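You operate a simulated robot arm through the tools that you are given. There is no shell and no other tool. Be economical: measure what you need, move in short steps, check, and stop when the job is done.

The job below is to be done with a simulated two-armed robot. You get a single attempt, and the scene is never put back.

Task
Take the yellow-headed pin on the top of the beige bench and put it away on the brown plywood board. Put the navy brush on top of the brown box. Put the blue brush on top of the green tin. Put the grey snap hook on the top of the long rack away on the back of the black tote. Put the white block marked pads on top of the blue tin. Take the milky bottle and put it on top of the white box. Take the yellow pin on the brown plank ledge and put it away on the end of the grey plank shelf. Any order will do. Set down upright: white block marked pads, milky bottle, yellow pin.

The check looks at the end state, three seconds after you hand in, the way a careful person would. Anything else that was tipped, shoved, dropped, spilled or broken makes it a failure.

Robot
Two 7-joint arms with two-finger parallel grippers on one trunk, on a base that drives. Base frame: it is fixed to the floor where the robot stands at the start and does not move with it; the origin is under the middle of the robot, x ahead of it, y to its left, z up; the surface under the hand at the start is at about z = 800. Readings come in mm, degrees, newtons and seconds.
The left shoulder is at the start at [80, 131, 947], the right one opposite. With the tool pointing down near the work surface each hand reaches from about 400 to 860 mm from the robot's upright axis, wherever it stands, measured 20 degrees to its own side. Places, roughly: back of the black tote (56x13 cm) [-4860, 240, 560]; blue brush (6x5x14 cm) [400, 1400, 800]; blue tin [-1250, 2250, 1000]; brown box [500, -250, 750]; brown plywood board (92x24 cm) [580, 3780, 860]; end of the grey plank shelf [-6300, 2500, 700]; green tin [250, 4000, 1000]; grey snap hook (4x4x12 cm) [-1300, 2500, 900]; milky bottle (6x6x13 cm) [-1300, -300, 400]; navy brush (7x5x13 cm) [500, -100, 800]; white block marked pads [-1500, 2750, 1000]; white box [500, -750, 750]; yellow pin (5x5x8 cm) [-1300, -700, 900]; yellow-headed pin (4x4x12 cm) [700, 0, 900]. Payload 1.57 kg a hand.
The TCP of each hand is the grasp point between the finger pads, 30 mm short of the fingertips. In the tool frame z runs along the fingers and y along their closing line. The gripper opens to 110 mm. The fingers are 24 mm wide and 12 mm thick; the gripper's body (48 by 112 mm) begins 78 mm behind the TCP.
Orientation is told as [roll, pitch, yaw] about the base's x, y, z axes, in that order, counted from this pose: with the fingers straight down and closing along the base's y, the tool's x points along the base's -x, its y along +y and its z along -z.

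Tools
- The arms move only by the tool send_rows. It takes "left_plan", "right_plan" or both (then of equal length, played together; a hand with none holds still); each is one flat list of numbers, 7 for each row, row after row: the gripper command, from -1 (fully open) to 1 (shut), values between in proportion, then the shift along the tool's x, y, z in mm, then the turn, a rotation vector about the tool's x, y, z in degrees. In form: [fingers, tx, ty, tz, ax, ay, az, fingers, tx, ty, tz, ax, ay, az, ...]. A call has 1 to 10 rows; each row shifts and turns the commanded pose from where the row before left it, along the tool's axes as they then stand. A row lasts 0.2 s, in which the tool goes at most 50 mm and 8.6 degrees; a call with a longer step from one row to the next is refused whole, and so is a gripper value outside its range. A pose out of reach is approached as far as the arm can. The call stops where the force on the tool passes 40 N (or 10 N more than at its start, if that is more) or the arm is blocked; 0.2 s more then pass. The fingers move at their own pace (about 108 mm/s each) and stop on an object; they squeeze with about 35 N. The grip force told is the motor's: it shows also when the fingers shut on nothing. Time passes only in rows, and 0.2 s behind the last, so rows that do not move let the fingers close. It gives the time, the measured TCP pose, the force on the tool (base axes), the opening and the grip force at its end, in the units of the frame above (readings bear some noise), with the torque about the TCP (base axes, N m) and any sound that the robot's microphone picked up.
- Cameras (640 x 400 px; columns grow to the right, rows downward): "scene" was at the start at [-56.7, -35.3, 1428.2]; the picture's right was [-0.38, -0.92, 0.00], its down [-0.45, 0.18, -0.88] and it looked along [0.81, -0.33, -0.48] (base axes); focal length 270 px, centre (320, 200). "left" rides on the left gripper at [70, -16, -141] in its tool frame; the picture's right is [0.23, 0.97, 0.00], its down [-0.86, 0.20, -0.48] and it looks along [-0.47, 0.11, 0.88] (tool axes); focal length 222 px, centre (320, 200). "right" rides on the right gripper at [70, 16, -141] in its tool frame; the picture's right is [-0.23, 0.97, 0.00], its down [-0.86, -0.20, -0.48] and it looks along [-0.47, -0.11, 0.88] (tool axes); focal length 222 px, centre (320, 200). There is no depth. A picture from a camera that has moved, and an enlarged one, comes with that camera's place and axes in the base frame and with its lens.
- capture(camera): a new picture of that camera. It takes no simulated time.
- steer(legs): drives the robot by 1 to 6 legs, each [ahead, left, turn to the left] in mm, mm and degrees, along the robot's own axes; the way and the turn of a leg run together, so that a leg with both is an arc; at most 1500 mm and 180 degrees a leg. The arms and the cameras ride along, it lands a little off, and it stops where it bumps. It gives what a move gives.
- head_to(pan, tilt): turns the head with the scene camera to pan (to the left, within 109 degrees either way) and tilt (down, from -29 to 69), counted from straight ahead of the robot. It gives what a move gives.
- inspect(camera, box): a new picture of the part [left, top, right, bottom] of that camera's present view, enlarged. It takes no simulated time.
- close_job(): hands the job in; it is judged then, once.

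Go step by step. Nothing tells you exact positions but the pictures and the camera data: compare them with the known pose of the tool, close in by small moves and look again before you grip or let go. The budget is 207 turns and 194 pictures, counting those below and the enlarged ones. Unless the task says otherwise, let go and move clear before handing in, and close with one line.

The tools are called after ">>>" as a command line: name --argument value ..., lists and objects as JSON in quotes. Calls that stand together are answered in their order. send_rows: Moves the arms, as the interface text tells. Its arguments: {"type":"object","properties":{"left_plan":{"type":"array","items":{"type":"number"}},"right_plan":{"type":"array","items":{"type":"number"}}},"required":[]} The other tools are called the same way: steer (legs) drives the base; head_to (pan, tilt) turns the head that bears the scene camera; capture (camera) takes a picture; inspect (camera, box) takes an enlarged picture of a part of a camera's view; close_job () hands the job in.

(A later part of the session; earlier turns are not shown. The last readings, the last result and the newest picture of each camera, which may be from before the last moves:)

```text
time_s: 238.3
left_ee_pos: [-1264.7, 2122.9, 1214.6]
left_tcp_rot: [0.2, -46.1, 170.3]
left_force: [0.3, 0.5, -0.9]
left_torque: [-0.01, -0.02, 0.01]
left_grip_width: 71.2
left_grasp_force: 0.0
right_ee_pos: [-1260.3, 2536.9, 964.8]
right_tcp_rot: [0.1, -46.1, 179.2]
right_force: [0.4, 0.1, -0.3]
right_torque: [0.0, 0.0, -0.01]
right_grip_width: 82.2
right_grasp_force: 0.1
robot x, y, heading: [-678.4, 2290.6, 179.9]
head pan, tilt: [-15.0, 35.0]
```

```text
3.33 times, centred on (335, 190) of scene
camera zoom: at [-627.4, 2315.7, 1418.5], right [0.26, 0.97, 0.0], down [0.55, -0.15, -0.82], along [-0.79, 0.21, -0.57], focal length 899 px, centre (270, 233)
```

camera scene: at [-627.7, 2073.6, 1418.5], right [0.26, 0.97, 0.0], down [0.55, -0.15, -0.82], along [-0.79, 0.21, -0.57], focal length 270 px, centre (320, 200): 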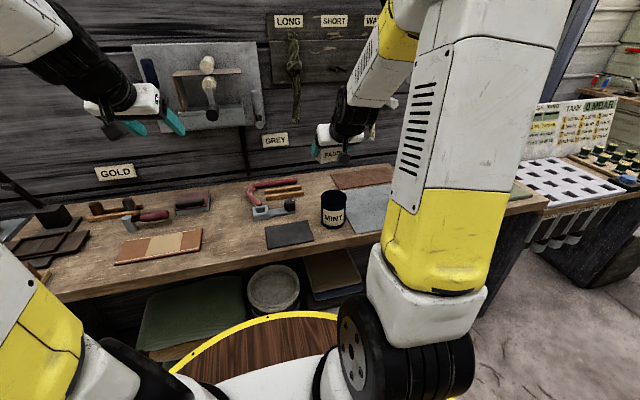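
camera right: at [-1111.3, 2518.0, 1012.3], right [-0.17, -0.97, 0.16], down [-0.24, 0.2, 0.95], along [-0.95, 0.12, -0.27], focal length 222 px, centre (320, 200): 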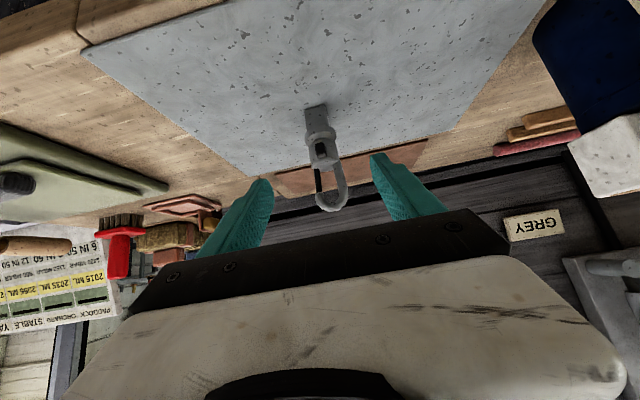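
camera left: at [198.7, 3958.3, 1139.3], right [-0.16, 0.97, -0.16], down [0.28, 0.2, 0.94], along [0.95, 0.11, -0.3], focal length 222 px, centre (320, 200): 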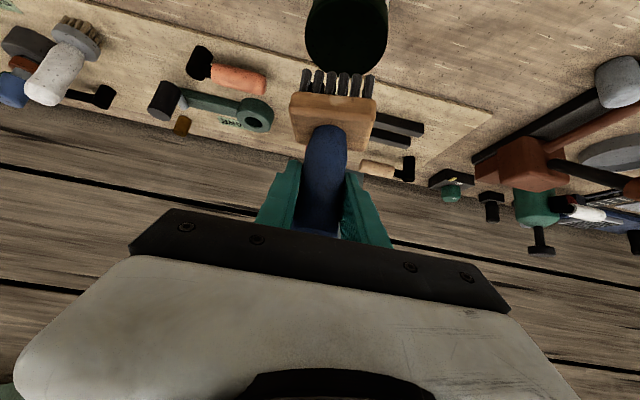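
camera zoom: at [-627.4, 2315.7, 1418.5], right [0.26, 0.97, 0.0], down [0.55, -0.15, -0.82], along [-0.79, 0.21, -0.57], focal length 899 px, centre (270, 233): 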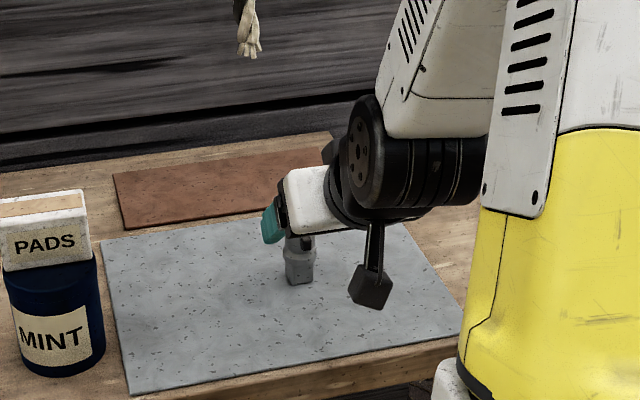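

>>> send_rows --right_plan '[-0.5, 0, 1.3, 25.4, 0, 0, 0, -0.5, 0, 1.3, 25.4, 0, 0, 0, -0.5, 0, 1.3, 25, 0, 0, 0, -0.5, 0, 0, 0, 0, 0, 0, 0.3, 0, 0, 0, 0, 0, 0, 1, 0, 0, 0, 0, 0, 0, 1, 0, 0, 0, 0, 0, 0]'

>>> capture --camera "right"

```text
time_s: 239.9
left_ee_pos: [-1265.8, 2123.4, 1215.1]
left_tcp_rot: [0.2, -46.2, 170.3]
left_force: [0.4, 0.4, -0.5]
left_torque: [0.0, 0.03, -0.01]
left_grip_width: 71.4
left_grasp_force: 0.0
right_ee_pos: [-1316.0, 2533.4, 911.2]
right_tcp_rot: [0.1, -46.2, 179.2]
right_force: [0.9, 0.2, 1.0]
right_torque: [0.03, 0.04, -0.03]
right_grip_width: 33.1
right_grasp_force: 34.9
robot x, y, heading: [-681.1, 2289.7, 180.0]
head pan, tilt: [-15.0, 35.0]
```

```text
44 pictures are left
camera right: at [-1166.1, 2514.1, 958.8], right [-0.17, -0.97, 0.17], down [-0.24, 0.2, 0.95], along [-0.95, 0.12, -0.27], focal length 222 px, centre (320, 200)
```

right: 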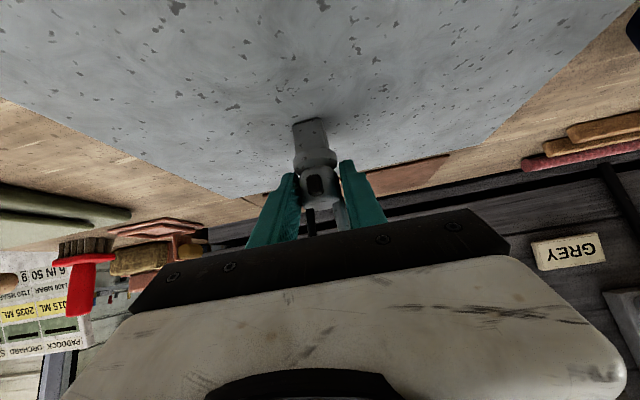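

>>> send_rows --right_plan '[1, -20, 0, -20, 0, 0, 0, 1, -28, 0, -27, 0, 0, 0, 1, -3, 0, -32.6, 0, 0, 0, 1, -3, 0, -32.6, 0, 0, 0, 1, -3, 0, -32.6, 0, 0, 0, 1, -3, 0, -32.6, 0, 0, 0, 1, -3, 0, -32.6, 0, 0, 0, 1, -3, 0, -32.6, 0, 0, 0, 1, -3, 0, -32.6, 0, 0, 0]'

>>> steer --legs '[[-270, 0, 0], [0, 1300, 0], [0, 1300, 0]]'

>>> head_to --pan 25 --tilt 30

>>> capture --camera "scene"

```text
time_s: 241.9
left_ee_pos: [-1264.8, 2122.6, 1214.1]
left_tcp_rot: [0.3, -46.0, 170.2]
left_force: [-0.7, -0.7, -0.7]
left_torque: [-0.04, 0.0, -0.02]
left_grip_width: 71.6
left_grasp_force: 0.0
right_ee_pos: [-1164.2, 2530.4, 1152.1]
right_tcp_rot: [0.1, -46.2, 179.2]
right_force: [-0.1, 0.2, -1.7]
right_torque: [-0.01, 0.0, -0.02]
right_grip_width: 32.7
right_grasp_force: 34.9
robot x, y, heading: [-686.6, 2295.2, 180.1]
head pan, tilt: [-15.0, 35.0]
```

```text
time_s: 256.1
left_ee_pos: [-1013.8, -464.2, 1213.8]
left_tcp_rot: [0.2, -46.2, 169.8]
left_force: [-0.7, -0.7, 0.1]
left_torque: [0.01, 0.02, -0.01]
left_grip_width: 71.6
left_grasp_force: 0.1
right_ee_pos: [-910.5, -57.4, 1152.0]
right_tcp_rot: [0.1, -46.2, 178.8]
right_force: [1.1, -0.2, -1.4]
right_torque: [0.02, 0.01, -0.03]
right_grip_width: 33.0
right_grasp_force: 35.6
robot x, y, heading: [-435.8, -299.1, 179.6]
head pan, tilt: [-15.0, 35.0]
```

```text
time_s: 257.1
left_ee_pos: [-1014.3, -463.9, 1215.3]
left_tcp_rot: [0.2, -46.1, 169.9]
left_force: [0.4, -0.3, -0.1]
left_torque: [-0.02, 0.0, -0.01]
left_grip_width: 71.6
left_grasp_force: 0.0
right_ee_pos: [-910.4, -57.5, 1150.5]
right_tcp_rot: [0.0, -46.3, 178.7]
right_force: [-0.2, 0.1, -1.5]
right_torque: [-0.03, -0.02, -0.04]
right_grip_width: 33.1
right_grasp_force: 35.1
robot x, y, heading: [-424.8, -299.6, 179.4]
head pan, tilt: [25.0, 30.0]
```

```text
43 pictures are left
camera scene: at [-373.1, -338.8, 1426.3], right [-0.41, 0.91, 0.0], down [0.46, 0.21, -0.87], along [-0.79, -0.36, -0.5], focal length 270 px, centre (320, 200)
```

scene: 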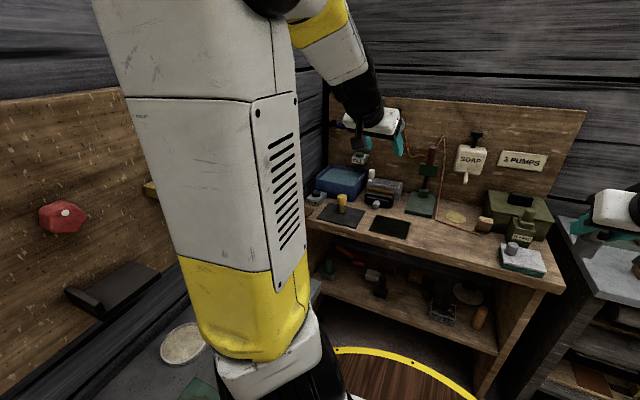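

>>> steer --legs '[[235, 35, 0.5]]'

>>> capture --camera "left"

>>> inspect --camera "scene" --box '[290, 150, 440, 270]'

```text
time_s: 258.8
left_ee_pos: [-1180.2, -523.0, 1214.3]
left_tcp_rot: [0.4, -46.1, 173.4]
left_force: [0.2, -0.7, 0.6]
left_torque: [0.0, 0.0, -0.01]
left_grip_width: 71.4
left_grasp_force: 0.1
right_ee_pos: [-1100.7, -109.9, 1151.1]
right_tcp_rot: [0.2, -46.1, -177.7]
right_force: [-0.5, -0.7, -1.7]
right_torque: [0.0, -0.04, 0.0]
right_grip_width: 32.6
right_grasp_force: 34.9
robot x, y, heading: [-605.5, -321.9, -177.5]
head pan, tilt: [25.0, 30.0]
stopped in leg 1: the robot was blocked; the commanded pose is now the measured one
```

```text
42 pictures are left
camera left: at [-1029.0, -523.3, 1261.6], right [0.05, -0.99, -0.16], down [-0.27, -0.17, 0.95], along [-0.96, 0.0, -0.27], focal length 222 px, centre (320, 200)
```

left: 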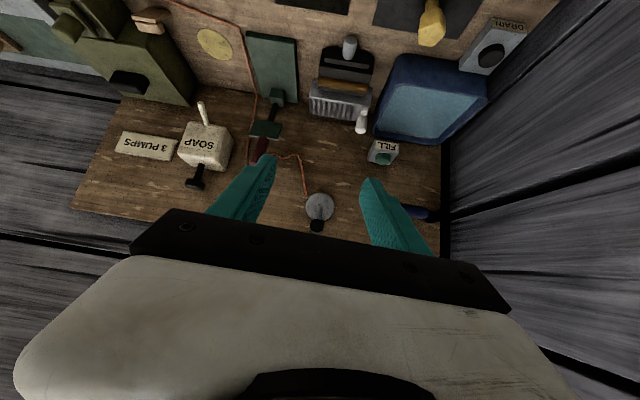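

```text
3.33 times, centred on (365, 210) of scene
camera zoom: at [-547.6, -357.5, 1426.3], right [-0.47, 0.88, 0.0], down [0.44, 0.23, -0.87], along [-0.77, -0.41, -0.5], focal length 899 px, centre (170, 167)
```

zoom: 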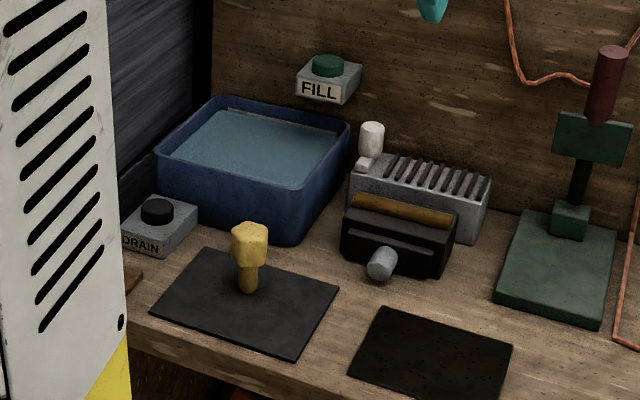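

Pin top triangulates to (-1278,-650,~900). The base just touched something at its left, so I ease it 40 mm to the right, then bring the left hand to the pin.

>>> steer --legs '[[0, -40, 0]]'

>>> send_rows --left_plan '[-0.4, 23.2, 22.1, 23.3, 0, 0, 0, -0.4, 23.2, 22.1, 23.3, 0, 0, 0, -0.4, 23.2, 22.1, 23.3, 0, 0, 0, -0.4, 23.2, 22.1, 23.3, 0, 0, 0, -0.4, 23.2, 22.1, 23.3, 0, 0, 0, -0.4, 23.2, 22.1, 23.3, 0, 0, 0, -0.4, 23.2, 22.1, 23.3, 0, 0, 0, -0.4, 0, 0, 0, 0, 0, 0]'

>>> capture --camera "left"

>>> capture --camera "scene"

```text
time_s: 259.6
left_ee_pos: [-1181.0, -482.1, 1214.6]
left_tcp_rot: [0.2, -46.1, 173.4]
left_force: [0.0, -0.3, 0.1]
left_torque: [0.04, -0.04, 0.02]
left_grip_width: 71.4
left_grasp_force: 0.0
right_ee_pos: [-1103.7, -70.6, 1151.3]
right_tcp_rot: [0.2, -46.1, -177.6]
right_force: [0.5, -0.2, -1.7]
right_torque: [-0.01, -0.03, 0.0]
right_grip_width: 32.7
right_grasp_force: 35.0
robot x, y, heading: [-609.8, -282.6, -177.1]
head pan, tilt: [25.0, 30.0]
```

```text
time_s: 261.4
left_ee_pos: [-1204.2, -637.5, 984.3]
left_tcp_rot: [0.2, -46.1, 173.3]
left_force: [0.0, -0.5, -0.2]
left_torque: [0.0, -0.04, -0.02]
left_grip_width: 76.9
left_grasp_force: 0.0
right_ee_pos: [-1103.7, -70.0, 1151.3]
right_tcp_rot: [0.0, -46.0, -177.7]
right_force: [0.6, -0.4, -1.4]
right_torque: [0.0, 0.0, 0.01]
right_grip_width: 32.9
right_grasp_force: 35.2
robot x, y, heading: [-605.8, -275.6, -177.1]
head pan, tilt: [25.0, 30.0]
```

```text
40 pictures are left
camera left: at [-1053.0, -636.9, 1031.3], right [0.05, -0.99, -0.16], down [-0.27, -0.17, 0.95], along [-0.96, 0.0, -0.27], focal length 222 px, centre (320, 200)
```

left: 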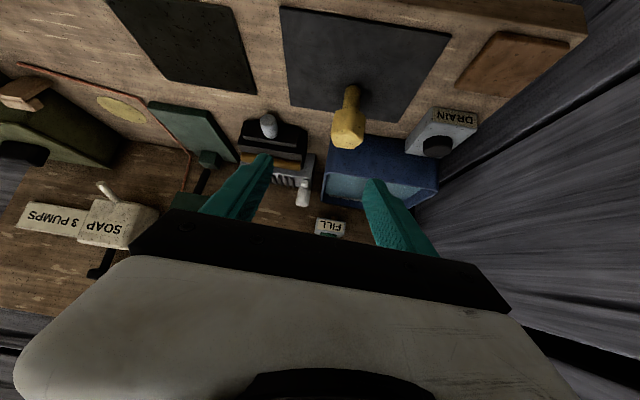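

```text
39 pictures are left
camera scene: at [-549.6, -317.5, 1426.3], right [-0.47, 0.88, 0.0], down [0.44, 0.23, -0.87], along [-0.76, -0.41, -0.5], focal length 270 px, centre (320, 200)
```

scene: 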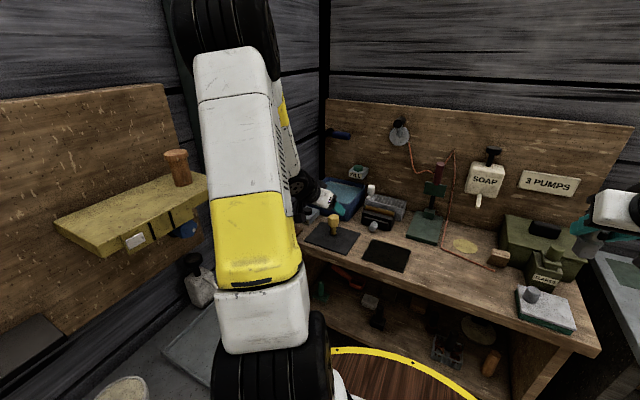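

>>> send_rows --left_plan '[-0.4, 7, 5.6, 29, 0, 0, 0, -0.4, 7, 5.6, 29, 0, 0, 0, -0.4, 7, 5.6, 29, 0, 0, 0, -0.4, 7, 5.6, 28, 0, 0, 0, -0.4, 0, 0, 0, 0, 0, 0]'

>>> capture --camera "left"

```text
time_s: 262.6
left_ee_pos: [-1269.8, -652.2, 884.7]
left_tcp_rot: [0.2, -46.0, 173.2]
left_force: [-0.3, -0.3, -0.1]
left_torque: [-0.01, 0.01, 0.01]
left_grip_width: 77.0
left_grasp_force: 0.0
right_ee_pos: [-1103.0, -70.3, 1151.3]
right_tcp_rot: [0.2, -46.1, -177.7]
right_force: [0.5, 0.1, -1.2]
right_torque: [-0.03, -0.02, -0.02]
right_grip_width: 32.8
right_grasp_force: 35.0
robot x, y, heading: [-608.4, -285.9, -177.1]
head pan, tilt: [25.0, 30.0]
```

```text
38 pictures are left
camera left: at [-1119.1, -652.5, 931.2], right [0.05, -0.99, -0.16], down [-0.27, -0.17, 0.95], along [-0.96, 0.0, -0.27], focal length 222 px, centre (320, 200)
```

left: 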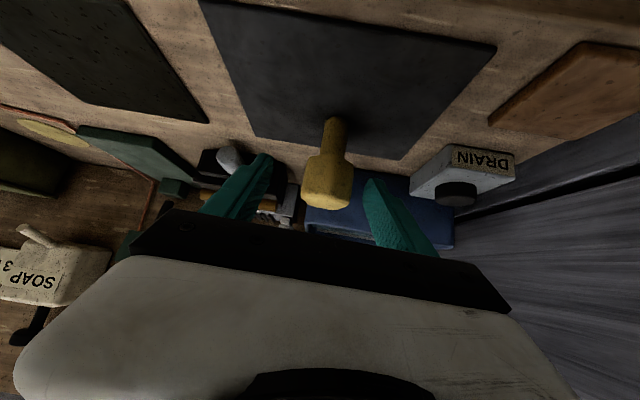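

>>> send_rows --left_plan '[-0.4, 0, 4, 3, 0, 0, 0, 0.1, 0, 0, 0, 0, 0, 0, 1, 0, 0, 0, 0, 0, 0, 1, 0, 0, 0, 0, 0, 0, 1, 0, 0, 0, 0, 0, 0]'

>>> send_rows --left_plan '[1, -20, 0, -20, 0, 0, 0, 1, -28, 0, -27, 0, 0, 0, 1, -10, -15, -32, 0, 0, 0, 1, -10, -15, -32, 0, 0, 0, 1, -10, -15, -32, 0, 0, 0, 1, -10, -15, -32, 0, 0, 0, 1, -10, -15, -32, 0, 0, 0, 1, -10, -15, -32, 0, 0, 0]'

>>> capture --camera "left"

```text
time_s: 263.8
left_ee_pos: [-1272.6, -655.4, 882.4]
left_tcp_rot: [0.2, -46.0, 173.3]
left_force: [-2.0, -2.1, 2.7]
left_torque: [-0.15, 0.09, 0.08]
left_grip_width: 40.9
left_grasp_force: 34.6
right_ee_pos: [-1103.2, -70.5, 1152.0]
right_tcp_rot: [0.1, -46.1, -177.7]
right_force: [-0.7, 0.9, -1.2]
right_torque: [0.02, 0.02, -0.01]
right_grip_width: 32.9
right_grasp_force: 34.7
robot x, y, heading: [-607.9, -280.4, -176.7]
head pan, tilt: [25.0, 30.0]
```

```text
time_s: 265.6
left_ee_pos: [-1165.5, -576.5, 1125.7]
left_tcp_rot: [0.2, -46.1, 173.5]
left_force: [0.6, 0.1, -1.3]
left_torque: [0.0, -0.01, 0.0]
left_grip_width: 40.5
left_grasp_force: 35.3
right_ee_pos: [-1104.3, -71.1, 1151.5]
right_tcp_rot: [0.1, -46.1, -177.8]
right_force: [-0.5, -0.6, -1.5]
right_torque: [0.01, -0.01, 0.02]
right_grip_width: 32.8
right_grasp_force: 35.3
robot x, y, heading: [-608.9, -282.1, -177.2]
head pan, tilt: [25.0, 30.0]
```

```text
37 pictures are left
camera left: at [-1014.6, -577.7, 1173.0], right [0.05, -0.99, -0.16], down [-0.27, -0.17, 0.95], along [-0.96, 0.0, -0.27], focal length 222 px, centre (320, 200)
```

left: 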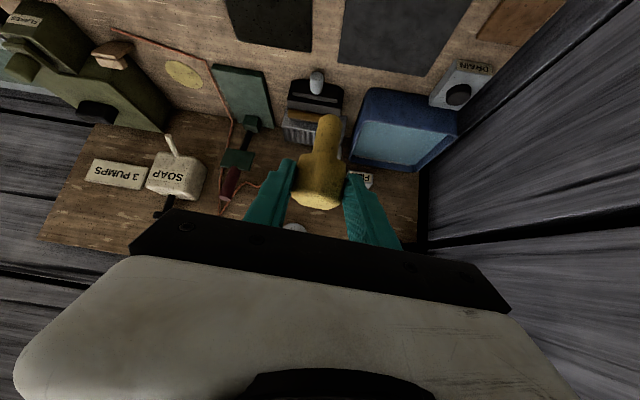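

Yellow pin held in the left, hook in the right. Now drive up the corridor and look for the way to the tote and the grey plank shelf.

>>> steer --legs '[[-200, 0, -2.8], [0, -1400, 0], [0, -1400, 0], [0, -1300, 0]]'

>>> head_to --pan 0 --tilt 12

>>> capture --camera "scene"

>>> head_to --pan -60 --tilt 15

>>> capture --camera "scene"

```text
time_s: 286.5
left_ee_pos: [-936.5, 3565.0, 1125.5]
left_tcp_rot: [0.3, -46.0, 169.4]
left_force: [-0.5, -0.1, -1.3]
left_torque: [0.02, -0.01, 0.01]
left_grip_width: 40.2
left_grasp_force: 34.6
right_ee_pos: [-841.3, 4067.9, 1151.3]
right_tcp_rot: [0.1, -46.1, 178.3]
right_force: [0.8, 0.5, -0.2]
right_torque: [-0.01, -0.03, -0.01]
right_grip_width: 32.7
right_grasp_force: 35.0
robot x, y, heading: [-362.6, 3826.0, 179.2]
head pan, tilt: [25.0, 30.0]
```

```text
time_s: 287.4
left_ee_pos: [-935.7, 3566.0, 1125.9]
left_tcp_rot: [0.2, -46.1, 169.5]
left_force: [0.2, -0.9, -0.4]
left_torque: [0.03, -0.02, -0.01]
left_grip_width: 40.2
left_grasp_force: 35.4
right_ee_pos: [-840.0, 4068.1, 1150.8]
right_tcp_rot: [0.1, -46.0, 178.3]
right_force: [0.1, -1.1, -0.9]
right_torque: [-0.01, -0.01, 0.04]
right_grip_width: 32.8
right_grasp_force: 34.7
robot x, y, heading: [-360.5, 3822.7, 179.2]
head pan, tilt: [0.0, 12.0]
```

```text
36 pictures are left
camera scene: at [-314.5, 3821.5, 1455.3], right [0.02, 1.0, 0.0], down [0.21, 0.0, -0.98], along [-0.98, 0.01, -0.21], focal length 270 px, centre (320, 200)
```

scene: 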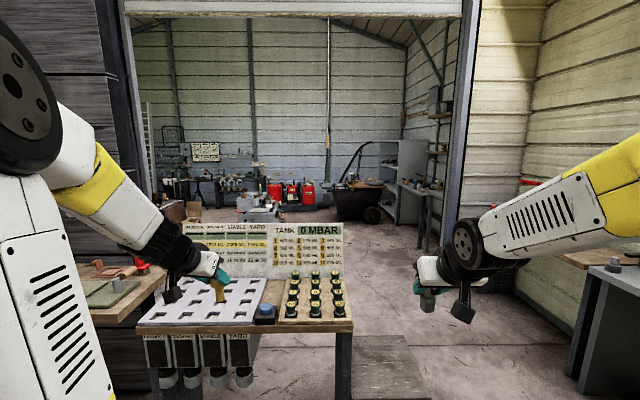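

```text
time_s: 288.7
left_ee_pos: [-935.3, 3565.5, 1126.2]
left_tcp_rot: [0.1, -46.0, 169.4]
left_force: [0.0, 0.5, -0.2]
left_torque: [-0.03, -0.02, 0.01]
left_grip_width: 39.9
left_grasp_force: 34.6
right_ee_pos: [-840.0, 4067.2, 1152.6]
right_tcp_rot: [0.1, -46.1, 178.5]
right_force: [-0.7, -0.2, -1.8]
right_torque: [-0.03, 0.0, 0.01]
right_grip_width: 32.6
right_grasp_force: 35.0
robot x, y, heading: [-357.7, 3821.1, 179.0]
head pan, tilt: [-60.0, 15.0]
```

```text
35 pictures are left
camera scene: at [-266.7, 3901.7, 1450.5], right [0.87, 0.49, 0.0], down [0.13, -0.23, -0.97], along [-0.47, 0.84, -0.26], focal length 270 px, centre (320, 200)
```

scene: 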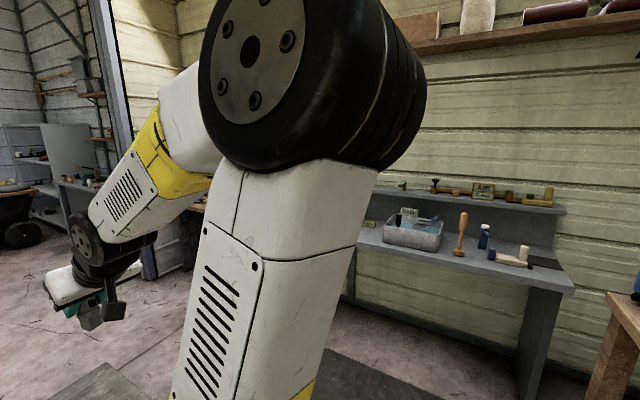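

>>> steer --legs '[[0, -580, 0.9], [1500, 0, 0], [1000, 0, 0]]'

>>> head_to --pan 50 --tilt 12

>>> capture --camera "scene"

```text
time_s: 295.3
left_ee_pos: [-1527.1, 4190.0, 1125.0]
left_tcp_rot: [0.3, -46.0, 167.5]
left_force: [-0.2, -0.1, -0.3]
left_torque: [-0.05, -0.02, 0.01]
left_grip_width: 40.4
left_grasp_force: 34.9
right_ee_pos: [-1411.3, 4688.6, 1149.1]
right_tcp_rot: [0.0, -45.8, 176.4]
right_force: [0.1, -0.3, -1.0]
right_torque: [-0.04, -0.01, 0.0]
right_grip_width: 32.8
right_grasp_force: 35.4
robot x, y, heading: [-941.4, 4425.6, 176.8]
head pan, tilt: [-60.0, 15.0]
stopped in leg 2: the robot was blocked; the commanded pose is now the measured one
```

```text
time_s: 297.1
left_ee_pos: [-1527.6, 4190.2, 1123.7]
left_tcp_rot: [0.3, -45.9, 167.4]
left_force: [-0.4, -0.1, -1.3]
left_torque: [-0.02, 0.01, 0.0]
left_grip_width: 40.3
left_grasp_force: 35.0
right_ee_pos: [-1412.3, 4688.5, 1150.9]
right_tcp_rot: [0.1, -45.9, 176.5]
right_force: [-0.1, -0.3, -1.3]
right_torque: [-0.01, -0.01, -0.01]
right_grip_width: 32.6
right_grasp_force: 34.7
robot x, y, heading: [-941.0, 4430.3, 176.9]
head pan, tilt: [50.0, 12.0]
```

```text
34 pictures are left
camera scene: at [-867.2, 4351.0, 1455.4], right [-0.73, 0.68, 0.0], down [0.14, 0.15, -0.98], along [-0.67, -0.71, -0.21], focal length 270 px, centre (320, 200)
```

scene: 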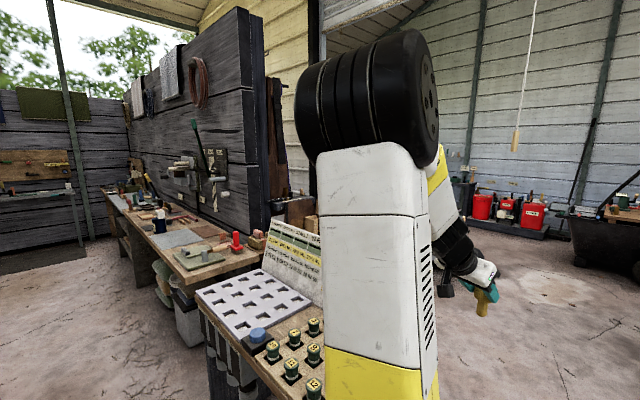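

>>> head_to --pan -5 --tilt 50

>>> capture --camera "scene"

```text
time_s: 298.4
left_ee_pos: [-1527.6, 4190.4, 1124.3]
left_tcp_rot: [0.3, -45.9, 167.5]
left_force: [-0.4, -0.7, -0.4]
left_torque: [0.0, -0.01, 0.02]
left_grip_width: 40.3
left_grasp_force: 35.5
right_ee_pos: [-1411.9, 4688.5, 1150.3]
right_tcp_rot: [0.0, -45.9, 176.4]
right_force: [-0.3, -0.3, -2.3]
right_torque: [0.0, -0.03, 0.01]
right_grip_width: 32.8
right_grasp_force: 34.8
robot x, y, heading: [-940.8, 4427.4, 176.8]
head pan, tilt: [-5.0, 50.0]
```

```text
33 pictures are left
camera scene: at [-880.1, 4430.3, 1396.8], right [0.14, 0.99, 0.0], down [0.76, -0.11, -0.64], along [-0.64, 0.09, -0.77], focal length 270 px, centre (320, 200)
```

scene: 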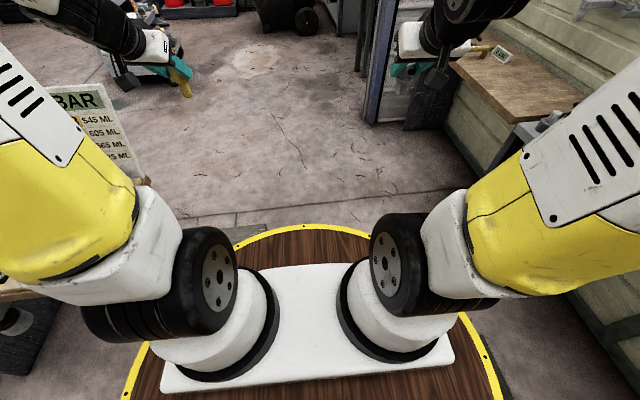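

>>> head_to --pan -75 --tilt 45

>>> capture --camera "scene"

```text
time_s: 299.8
left_ee_pos: [-1527.3, 4190.0, 1124.3]
left_tcp_rot: [0.3, -46.0, 167.5]
left_force: [-0.1, 0.4, -1.4]
left_torque: [0.03, -0.04, -0.01]
left_grip_width: 40.4
left_grasp_force: 34.7
right_ee_pos: [-1411.6, 4688.8, 1149.9]
right_tcp_rot: [0.0, -45.9, 176.5]
right_force: [-0.4, 0.2, -0.9]
right_torque: [-0.04, -0.05, 0.01]
right_grip_width: 32.6
right_grasp_force: 34.9
robot x, y, heading: [-942.4, 4427.6, 176.8]
head pan, tilt: [-75.0, 45.0]
```

```text
32 pictures are left
camera scene: at [-820.2, 4498.8, 1403.7], right [0.98, 0.21, 0.0], down [0.15, -0.69, -0.71], along [-0.15, 0.69, -0.71], focal length 270 px, centre (320, 200)
```

scene: 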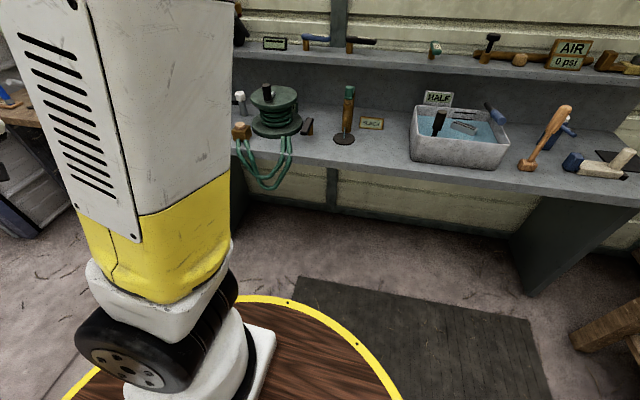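

>>> steer --legs '[[0, 30, 3.2], [400, 0, 0]]'

>>> head_to --pan 60 --tilt 45

>>> capture --camera "scene"

```text
time_s: 301.0
left_ee_pos: [-1511.5, 4153.4, 1125.0]
left_tcp_rot: [0.3, -45.9, 169.8]
left_force: [0.2, -0.5, -0.6]
left_torque: [0.0, -0.01, -0.03]
left_grip_width: 40.2
left_grasp_force: 34.7
right_ee_pos: [-1416.4, 4656.2, 1149.5]
right_tcp_rot: [-0.1, -45.7, 178.7]
right_force: [-0.1, 0.2, -2.2]
right_torque: [0.04, 0.0, -0.02]
right_grip_width: 32.7
right_grasp_force: 34.7
robot x, y, heading: [-935.2, 4413.5, 179.2]
head pan, tilt: [-75.0, 45.0]
stopped in leg 2: the robot was blocked; the commanded pose is now the measured one
```

```text
time_s: 303.2
left_ee_pos: [-1509.8, 4153.8, 1124.6]
left_tcp_rot: [0.3, -45.8, 169.8]
left_force: [0.2, 0.2, -0.8]
left_torque: [-0.01, 0.01, -0.01]
left_grip_width: 40.0
left_grasp_force: 35.4
right_ee_pos: [-1416.3, 4654.8, 1149.6]
right_tcp_rot: [0.1, -46.0, 178.7]
right_force: [0.2, -0.4, -2.4]
right_torque: [-0.01, -0.01, 0.01]
right_grip_width: 32.7
right_grasp_force: 35.4
robot x, y, heading: [-934.8, 4414.7, 179.4]
head pan, tilt: [60.0, 45.0]
```

```text
31 pictures are left
camera scene: at [-838.5, 4341.1, 1403.7], right [-0.86, 0.51, 0.0], down [0.36, 0.61, -0.71], along [-0.36, -0.61, -0.71], focal length 270 px, centre (320, 200)
```

scene: 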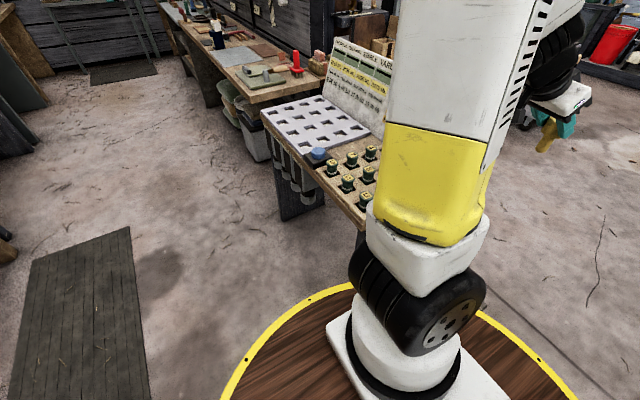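

>>> capture --camera "left"

>>> capture --camera "right"

```text
30 pictures are left
camera left: at [-1360.0, 4143.5, 1172.2], right [-0.01, -0.99, -0.16], down [-0.28, -0.15, 0.95], along [-0.96, 0.06, -0.28], focal length 222 px, centre (320, 200)
```

left: 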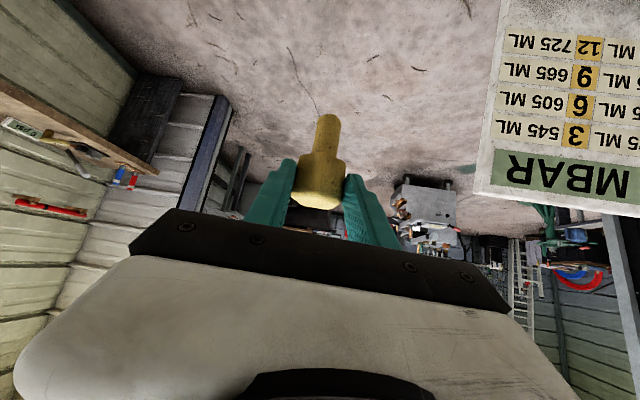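

```text
29 pictures are left
camera right: at [-1266.8, 4635.0, 1197.9], right [-0.18, -0.97, 0.16], down [-0.25, 0.21, 0.95], along [-0.95, 0.13, -0.28], focal length 222 px, centre (320, 200)
```

right: 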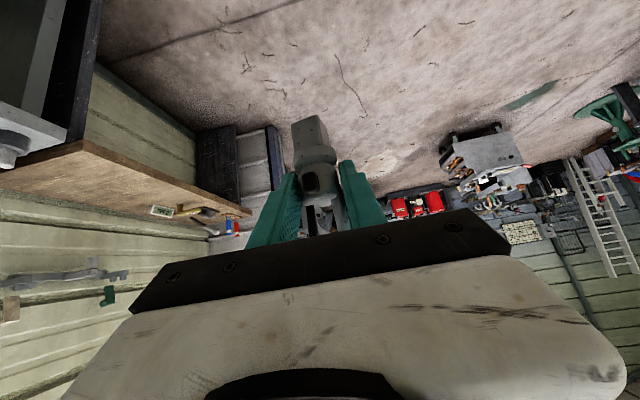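

Something low at the right front blocks the base. I'll back off and look down at the floor there.

>>> steer --legs '[[-500, 0, 0.7]]'

>>> head_to --pan 0 --tilt 38

>>> capture --camera "scene"

```text
time_s: 306.1
left_ee_pos: [-1000.9, 4140.8, 1125.2]
left_tcp_rot: [0.3, -46.0, 170.6]
left_force: [0.3, 0.0, -0.4]
left_torque: [-0.02, -0.02, -0.02]
left_grip_width: 40.1
left_grasp_force: 35.0
right_ee_pos: [-913.4, 4645.2, 1149.2]
right_tcp_rot: [0.0, -45.9, 179.5]
right_force: [-0.6, 0.0, -1.8]
right_torque: [0.0, -0.03, 0.03]
right_grip_width: 33.0
right_grasp_force: 34.9
robot x, y, heading: [-426.8, 4409.9, 179.7]
head pan, tilt: [60.0, 45.0]
```

```text
time_s: 307.4
left_ee_pos: [-1000.1, 4141.2, 1123.9]
left_tcp_rot: [0.3, -45.9, 170.6]
left_force: [1.1, -0.5, -0.4]
left_torque: [0.01, -0.02, -0.02]
left_grip_width: 40.0
left_grasp_force: 34.7
right_ee_pos: [-913.3, 4645.5, 1149.5]
right_tcp_rot: [0.0, -45.9, 179.5]
right_force: [0.5, 0.7, -1.5]
right_torque: [0.02, -0.05, 0.04]
right_grip_width: 32.6
right_grasp_force: 34.6
robot x, y, heading: [-430.1, 4409.3, 180.1]
head pan, tilt: [0.0, 38.0]
```

```text
28 pictures are left
camera scene: at [-376.9, 4409.1, 1413.9], right [0.0, 1.0, 0.0], down [0.62, 0.0, -0.79], along [-0.79, 0.0, -0.62], focal length 270 px, centre (320, 200)
```

scene: 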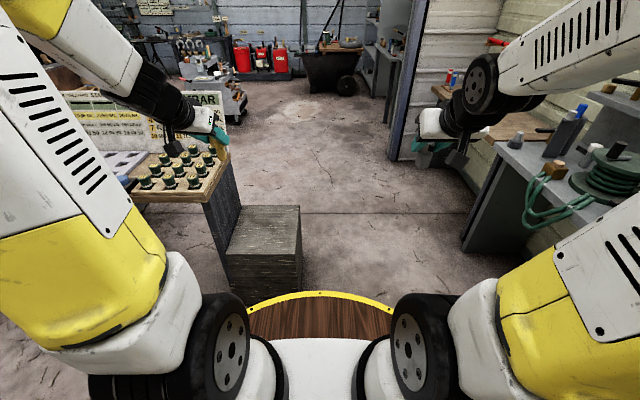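

A wooden step box beside the table was what blocked the base. I'll pass well to its right.

>>> steer --legs '[[0, -290, 0], [1500, 0, 0], [250, 0, 0], [0, 450, 0], [900, 0, 0]]'

>>> head_to --pan 45 --tilt 15

>>> capture --camera "scene"

```text
time_s: 322.6
left_ee_pos: [-3145.2, 3965.9, 1112.0]
left_tcp_rot: [-1.5, -44.6, 173.3]
left_force: [0.0, -0.3, -0.5]
left_torque: [-0.01, 0.0, 0.02]
left_grip_width: 40.2
left_grasp_force: 34.6
right_ee_pos: [-3083.1, 4469.3, 1149.9]
right_tcp_rot: [0.2, -45.9, -179.7]
right_force: [0.4, 0.1, -2.0]
right_torque: [-0.01, 0.0, 0.02]
right_grip_width: 32.9
right_grasp_force: 34.7
robot x, y, heading: [-2599.7, 4237.2, -179.1]
head pan, tilt: [0.0, 38.0]
stopped in leg 5: the robot was blocked; the commanded pose is now the measured one
```

```text
time_s: 323.7
left_ee_pos: [-3145.9, 3966.1, 1112.0]
left_tcp_rot: [-1.6, -44.4, 173.1]
left_force: [-0.3, -0.2, -0.8]
left_torque: [-0.01, 0.0, 0.02]
left_grip_width: 40.1
left_grasp_force: 34.7
right_ee_pos: [-3083.8, 4468.6, 1150.4]
right_tcp_rot: [0.1, -46.0, -179.8]
right_force: [0.0, -0.3, -2.2]
right_torque: [0.0, -0.01, 0.0]
right_grip_width: 32.6
right_grasp_force: 34.7
robot x, y, heading: [-2598.9, 4242.1, -179.3]
head pan, tilt: [45.0, 15.0]
```

```text
27 pictures are left
camera scene: at [-2521.8, 4175.1, 1450.3], right [-0.72, 0.7, 0.0], down [0.18, 0.18, -0.97], along [-0.68, -0.69, -0.26], focal length 270 px, centre (320, 200)
```

scene: 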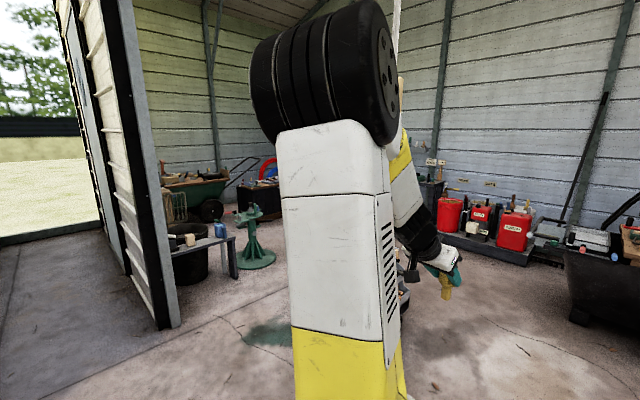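

The left elbow touched a hanging pull cord. I back off, pass farther right, then continue.

>>> steer --legs '[[-120, 0, -0.8], [0, -260, 0], [1000, 0, 0]]'

>>> head_to --pan 60 --tilt 20

>>> capture --camera "scene"

```text
time_s: 331.1
left_ee_pos: [-4032.9, 4233.4, 1113.0]
left_tcp_rot: [-1.4, -44.6, 172.4]
left_force: [0.4, -0.3, 0.0]
left_torque: [-0.02, -0.01, -0.02]
left_grip_width: 40.0
left_grasp_force: 34.7
right_ee_pos: [-3960.1, 4736.1, 1149.5]
right_tcp_rot: [0.1, -45.7, 179.4]
right_force: [-0.6, -0.1, -1.0]
right_torque: [0.04, -0.01, 0.0]
right_grip_width: 32.5
right_grasp_force: 35.1
robot x, y, heading: [-3476.1, 4502.5, 180.2]
head pan, tilt: [45.0, 15.0]
```

```text
time_s: 331.9
left_ee_pos: [-4031.9, 4233.7, 1110.9]
left_tcp_rot: [-1.4, -44.5, 172.4]
left_force: [0.5, 0.6, -1.1]
left_torque: [0.01, -0.02, 0.01]
left_grip_width: 40.0
left_grasp_force: 34.7
right_ee_pos: [-3958.4, 4736.1, 1148.5]
right_tcp_rot: [0.0, -45.8, 179.4]
right_force: [0.2, 0.2, -1.1]
right_torque: [0.02, 0.0, 0.01]
right_grip_width: 32.8
right_grasp_force: 34.8
robot x, y, heading: [-3474.5, 4501.7, 179.9]
head pan, tilt: [60.0, 20.0]
```

```text
26 pictures are left
camera scene: at [-3384.9, 4418.5, 1442.4], right [-0.86, 0.5, 0.0], down [0.17, 0.3, -0.94], along [-0.47, -0.81, -0.34], focal length 270 px, centre (320, 200)
```

scene: 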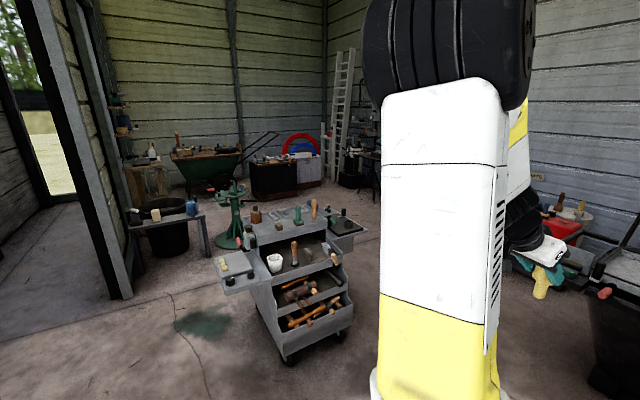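

>>> head_to --pan 8 --tilt 25

>>> capture --camera "scene"

```text
time_s: 333.1
left_ee_pos: [-4031.3, 4233.7, 1111.5]
left_tcp_rot: [-1.6, -44.5, 172.4]
left_force: [-0.6, -0.6, 0.2]
left_torque: [0.0, -0.01, -0.01]
left_grip_width: 40.6
left_grasp_force: 34.5
right_ee_pos: [-3960.8, 4736.5, 1147.7]
right_tcp_rot: [0.0, -45.7, 179.5]
right_force: [-0.1, -0.1, -1.3]
right_torque: [0.03, -0.03, 0.02]
right_grip_width: 32.8
right_grasp_force: 35.3
robot x, y, heading: [-3474.8, 4497.2, 179.8]
head pan, tilt: [8.0, 25.0]
```

```text
25 pictures are left
camera scene: at [-3429.4, 4486.3, 1434.3], right [-0.14, 0.99, 0.0], down [0.42, 0.06, -0.91], along [-0.9, -0.12, -0.42], focal length 270 px, centre (320, 200)
```

scene: 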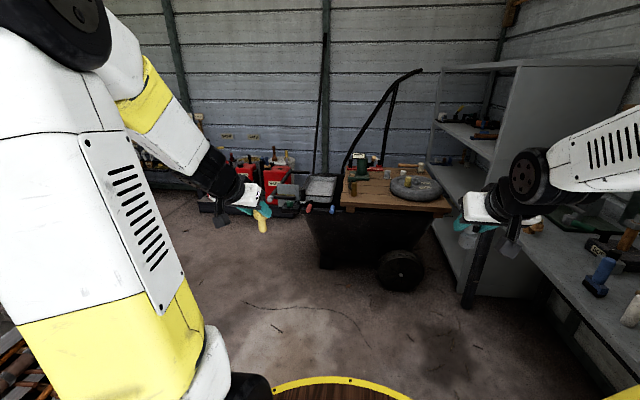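

>>> steer --legs '[[0, 0, 28], [1160, 0, 0], [0, 0, 47], [980, 0, 0], [0, 0, 15], [700, 0, 0]]'

>>> head_to --pan 0 --tilt 20

>>> capture --camera "scene"

```text
time_s: 346.3
left_ee_pos: [-4601.7, 2543.6, 1111.6]
left_tcp_rot: [-1.5, -44.3, -111.3]
left_force: [0.1, 0.6, -1.1]
left_torque: [0.0, -0.02, 0.0]
left_grip_width: 40.0
left_grasp_force: 34.3
right_ee_pos: [-5072.5, 2732.1, 1147.3]
right_tcp_rot: [-0.1, -45.7, -104.2]
right_force: [0.5, 0.6, -1.1]
right_torque: [0.04, -0.02, -0.01]
right_grip_width: 32.7
right_grasp_force: 35.1
robot x, y, heading: [-4727.0, 3146.5, -103.7]
head pan, tilt: [8.0, 25.0]
stopped in leg 4: the robot was blocked; the commanded pose is now the measured one
```

```text
time_s: 347.0
left_ee_pos: [-4601.4, 2543.4, 1110.3]
left_tcp_rot: [-1.6, -44.4, -111.3]
left_force: [1.1, -0.3, -0.9]
left_torque: [0.04, -0.02, 0.0]
left_grip_width: 40.1
left_grasp_force: 35.3
right_ee_pos: [-5072.7, 2731.5, 1148.4]
right_tcp_rot: [0.1, -45.7, -104.2]
right_force: [-0.5, -0.1, -1.0]
right_torque: [-0.03, -0.01, 0.01]
right_grip_width: 32.7
right_grasp_force: 34.9
robot x, y, heading: [-4729.9, 3145.0, -103.7]
head pan, tilt: [0.0, 20.0]
```

```text
24 pictures are left
camera scene: at [-4719.2, 3190.5, 1442.3], right [-0.97, 0.24, 0.0], down [0.08, 0.33, -0.94], along [-0.22, -0.91, -0.34], focal length 270 px, centre (320, 200)
```

scene: 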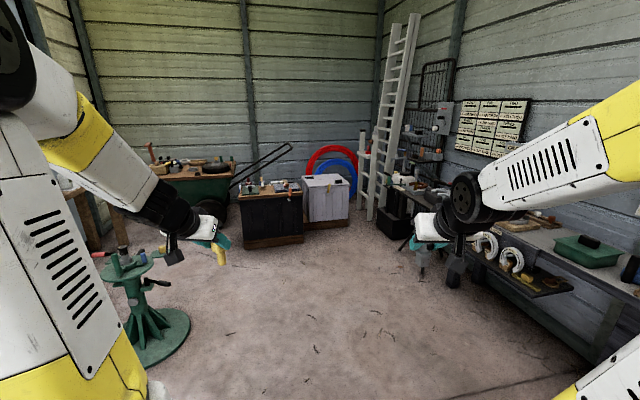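

>>> head_to --pan 75 --tilt 45

>>> capture --camera "scene"

```text
time_s: 348.5
left_ee_pos: [-4602.5, 2544.9, 1111.4]
left_tcp_rot: [-1.5, -44.5, -111.3]
left_force: [0.4, -0.6, -0.6]
left_torque: [0.01, -0.04, 0.02]
left_grip_width: 40.3
left_grasp_force: 34.7
right_ee_pos: [-5073.4, 2731.6, 1149.2]
right_tcp_rot: [-0.1, -45.6, -104.2]
right_force: [-0.3, 0.7, -1.2]
right_torque: [-0.03, 0.0, 0.02]
right_grip_width: 32.6
right_grasp_force: 34.7
robot x, y, heading: [-4731.2, 3146.2, -103.6]
head pan, tilt: [75.0, 45.0]
```

```text
23 pictures are left
camera scene: at [-4625.9, 3241.8, 1403.7], right [-0.48, -0.88, 0.0], down [-0.62, 0.34, -0.71], along [0.62, -0.34, -0.71], focal length 270 px, centre (320, 200)
```

scene: 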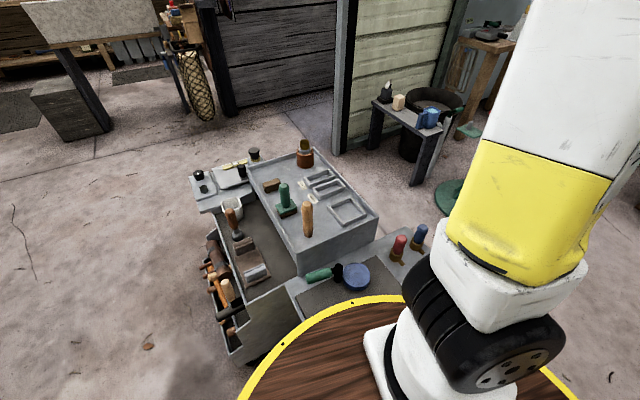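

>>> steer --legs '[[0, -220, 0], [700, 0, 0], [0, 0, 13.6]]'

>>> head_to --pan 10 --tilt 25

>>> capture --camera "scene"

```text
time_s: 354.4
left_ee_pos: [-4836.4, 1968.9, 1111.2]
left_tcp_rot: [-1.5, -44.5, -97.3]
left_force: [-0.5, 0.1, -0.4]
left_torque: [0.03, 0.0, 0.0]
left_grip_width: 39.8
left_grasp_force: 34.9
right_ee_pos: [-5338.9, 2038.4, 1148.9]
right_tcp_rot: [0.0, -45.7, -90.2]
right_force: [0.2, 0.4, -3.1]
right_torque: [-0.02, 0.0, 0.01]
right_grip_width: 32.9
right_grasp_force: 35.3
robot x, y, heading: [-5106.3, 2523.3, -89.8]
head pan, tilt: [75.0, 45.0]
```

```text
time_s: 355.8
left_ee_pos: [-4837.0, 1970.2, 1111.8]
left_tcp_rot: [-1.6, -44.4, -97.3]
left_force: [0.9, 0.0, -0.3]
left_torque: [0.0, 0.0, 0.02]
left_grip_width: 40.1
left_grasp_force: 34.4
right_ee_pos: [-5339.2, 2038.7, 1148.9]
right_tcp_rot: [0.1, -45.7, -90.2]
right_force: [-0.5, 0.8, -2.5]
right_torque: [0.01, 0.01, 0.0]
right_grip_width: 32.6
right_grasp_force: 35.1
robot x, y, heading: [-5109.0, 2522.7, -89.7]
head pan, tilt: [10.0, 25.0]
```

```text
22 pictures are left
camera scene: at [-5091.1, 2571.1, 1434.3], right [-0.98, -0.18, 0.0], down [-0.08, 0.42, -0.91], along [0.16, -0.89, -0.42], focal length 270 px, centre (320, 200)
```

scene: 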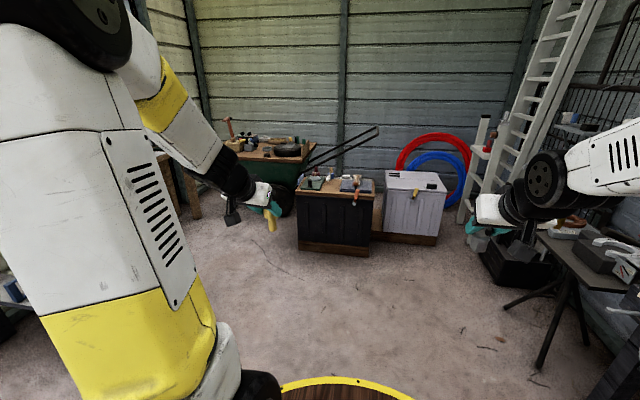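

>>> inspect --camera "scene" --box '[280, 150, 460, 260]'

```text
3.56 times, centred on (370, 205) of scene
camera zoom: at [-5091.1, 2571.1, 1434.3], right [-0.98, -0.18, 0.0], down [-0.08, 0.42, -0.91], along [0.16, -0.89, -0.42], focal length 959 px, centre (142, 182)
```

zoom: 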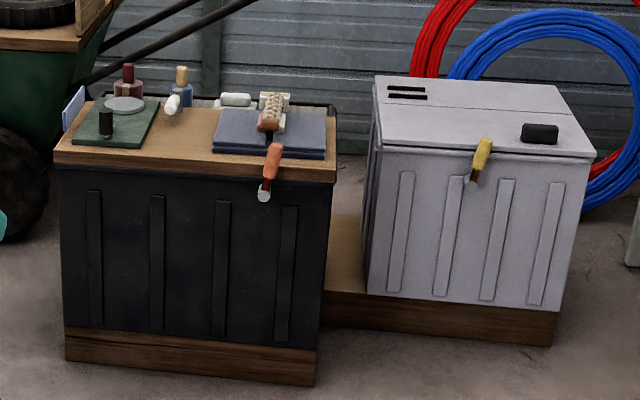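

>>> steer --legs '[[0, 485, 0], [1430, 0, 0]]'

>>> head_to --pan -15 --tilt 42

>>> capture --camera "scene"

>>> capture --camera "right"

```text
time_s: 358.2
left_ee_pos: [-4451.4, 1955.6, 1119.9]
left_tcp_rot: [-1.5, -45.6, -99.1]
left_force: [-0.8, 0.2, 1.5]
left_torque: [0.06, -0.02, 0.02]
left_grip_width: 40.1
left_grasp_force: 35.2
right_ee_pos: [-4953.2, 2042.6, 1157.1]
right_tcp_rot: [0.1, -46.9, -92.3]
right_force: [-0.4, 1.9, 0.3]
right_torque: [0.0, -0.1, 0.09]
right_grip_width: 32.7
right_grasp_force: 35.0
robot x, y, heading: [-4704.7, 2502.1, -91.7]
head pan, tilt: [10.0, 25.0]
stopped in leg 1: the robot was blocked; the commanded pose is now the measured one
```

```text
time_s: 359.1
left_ee_pos: [-4447.5, 1948.5, 1115.2]
left_tcp_rot: [-1.5, -44.9, -98.8]
left_force: [0.2, -0.7, -0.8]
left_torque: [-0.01, 0.0, -0.02]
left_grip_width: 40.1
left_grasp_force: 34.5
right_ee_pos: [-4948.1, 2030.5, 1152.5]
right_tcp_rot: [0.2, -46.1, -91.9]
right_force: [-0.6, 0.4, -1.5]
right_torque: [0.05, 0.0, -0.01]
right_grip_width: 32.7
right_grasp_force: 35.1
robot x, y, heading: [-4705.5, 2496.4, -91.3]
head pan, tilt: [-15.0, 42.0]
```

```text
20 pictures are left
camera scene: at [-4724.0, 2557.9, 1408.2], right [-0.96, 0.28, 0.0], down [0.19, 0.64, -0.74], along [-0.21, -0.71, -0.67], focal length 270 px, centre (320, 200)
```

scene: 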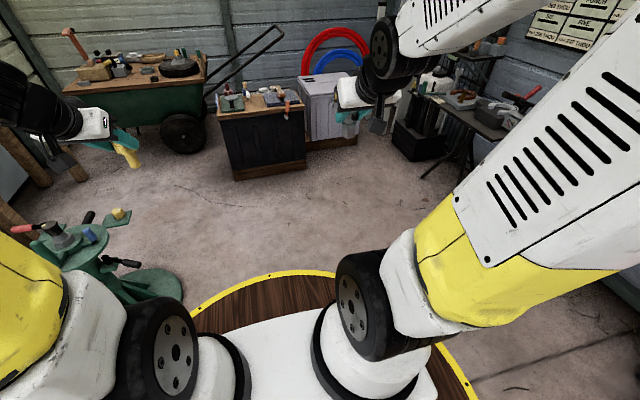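

```text
19 pictures are left
camera right: at [-4928.8, 2178.9, 1199.5], right [0.97, -0.19, 0.17], down [-0.21, -0.24, 0.95], along [-0.14, -0.95, -0.27], focal length 222 px, centre (320, 200)
```

right: 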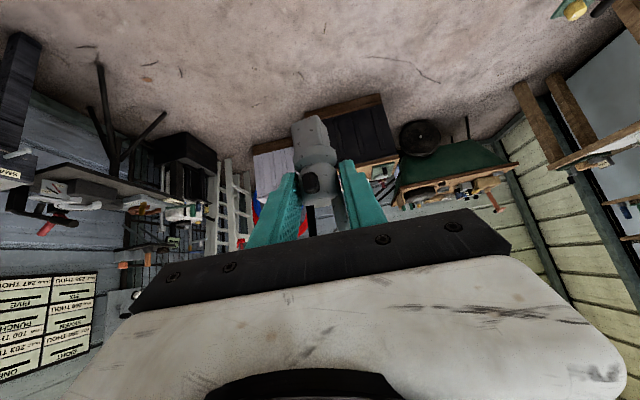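

>>> steer --legs '[[0, -150, 1.3], [1400, 0, 0], [0, 225, 0]]'

>>> head_to --pan -12 --tilt 40

>>> inspect --camera "scene" --box '[200, 60, 460, 260]'

```text
time_s: 368.4
left_ee_pos: [-4365.4, 551.5, 1114.8]
left_tcp_rot: [-1.6, -45.0, -97.7]
left_force: [-0.6, -0.7, -0.4]
left_torque: [0.0, 0.03, 0.01]
left_grip_width: 40.2
left_grasp_force: 35.1
right_ee_pos: [-4869.3, 624.0, 1151.9]
right_tcp_rot: [0.0, -46.3, -90.7]
right_force: [-0.7, 0.0, -1.9]
right_torque: [0.0, -0.01, 0.01]
right_grip_width: 32.7
right_grasp_force: 35.3
robot x, y, heading: [-4630.0, 1099.6, -90.5]
head pan, tilt: [-15.0, 42.0]
```

```text
time_s: 369.0
left_ee_pos: [-4366.0, 551.1, 1114.5]
left_tcp_rot: [-1.4, -44.9, -97.6]
left_force: [-0.3, 0.5, 0.2]
left_torque: [0.04, -0.02, 0.0]
left_grip_width: 39.9
left_grasp_force: 35.0
right_ee_pos: [-4868.1, 623.6, 1152.3]
right_tcp_rot: [0.0, -46.2, -90.7]
right_force: [-0.7, -0.4, -2.0]
right_torque: [-0.02, -0.03, -0.01]
right_grip_width: 32.4
right_grasp_force: 35.1
robot x, y, heading: [-4632.4, 1096.2, -90.3]
head pan, tilt: [-12.0, 40.0]
```

```text
2.00 times, centred on (330, 160) of scene
camera zoom: at [-4649.5, 1154.6, 1410.9], right [-0.98, 0.21, 0.0], down [0.14, 0.63, -0.77], along [-0.16, -0.75, -0.64], focal length 540 px, centre (300, 280)
```

zoom: 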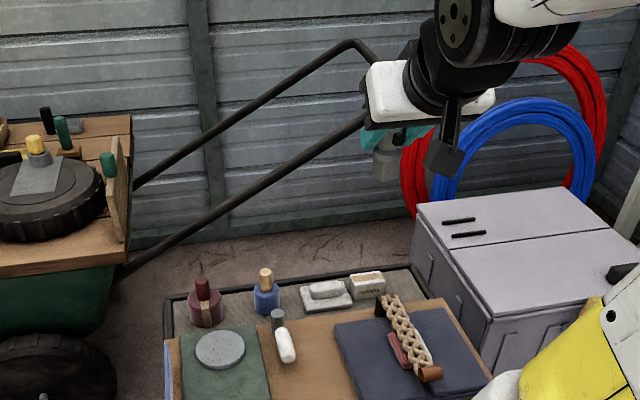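

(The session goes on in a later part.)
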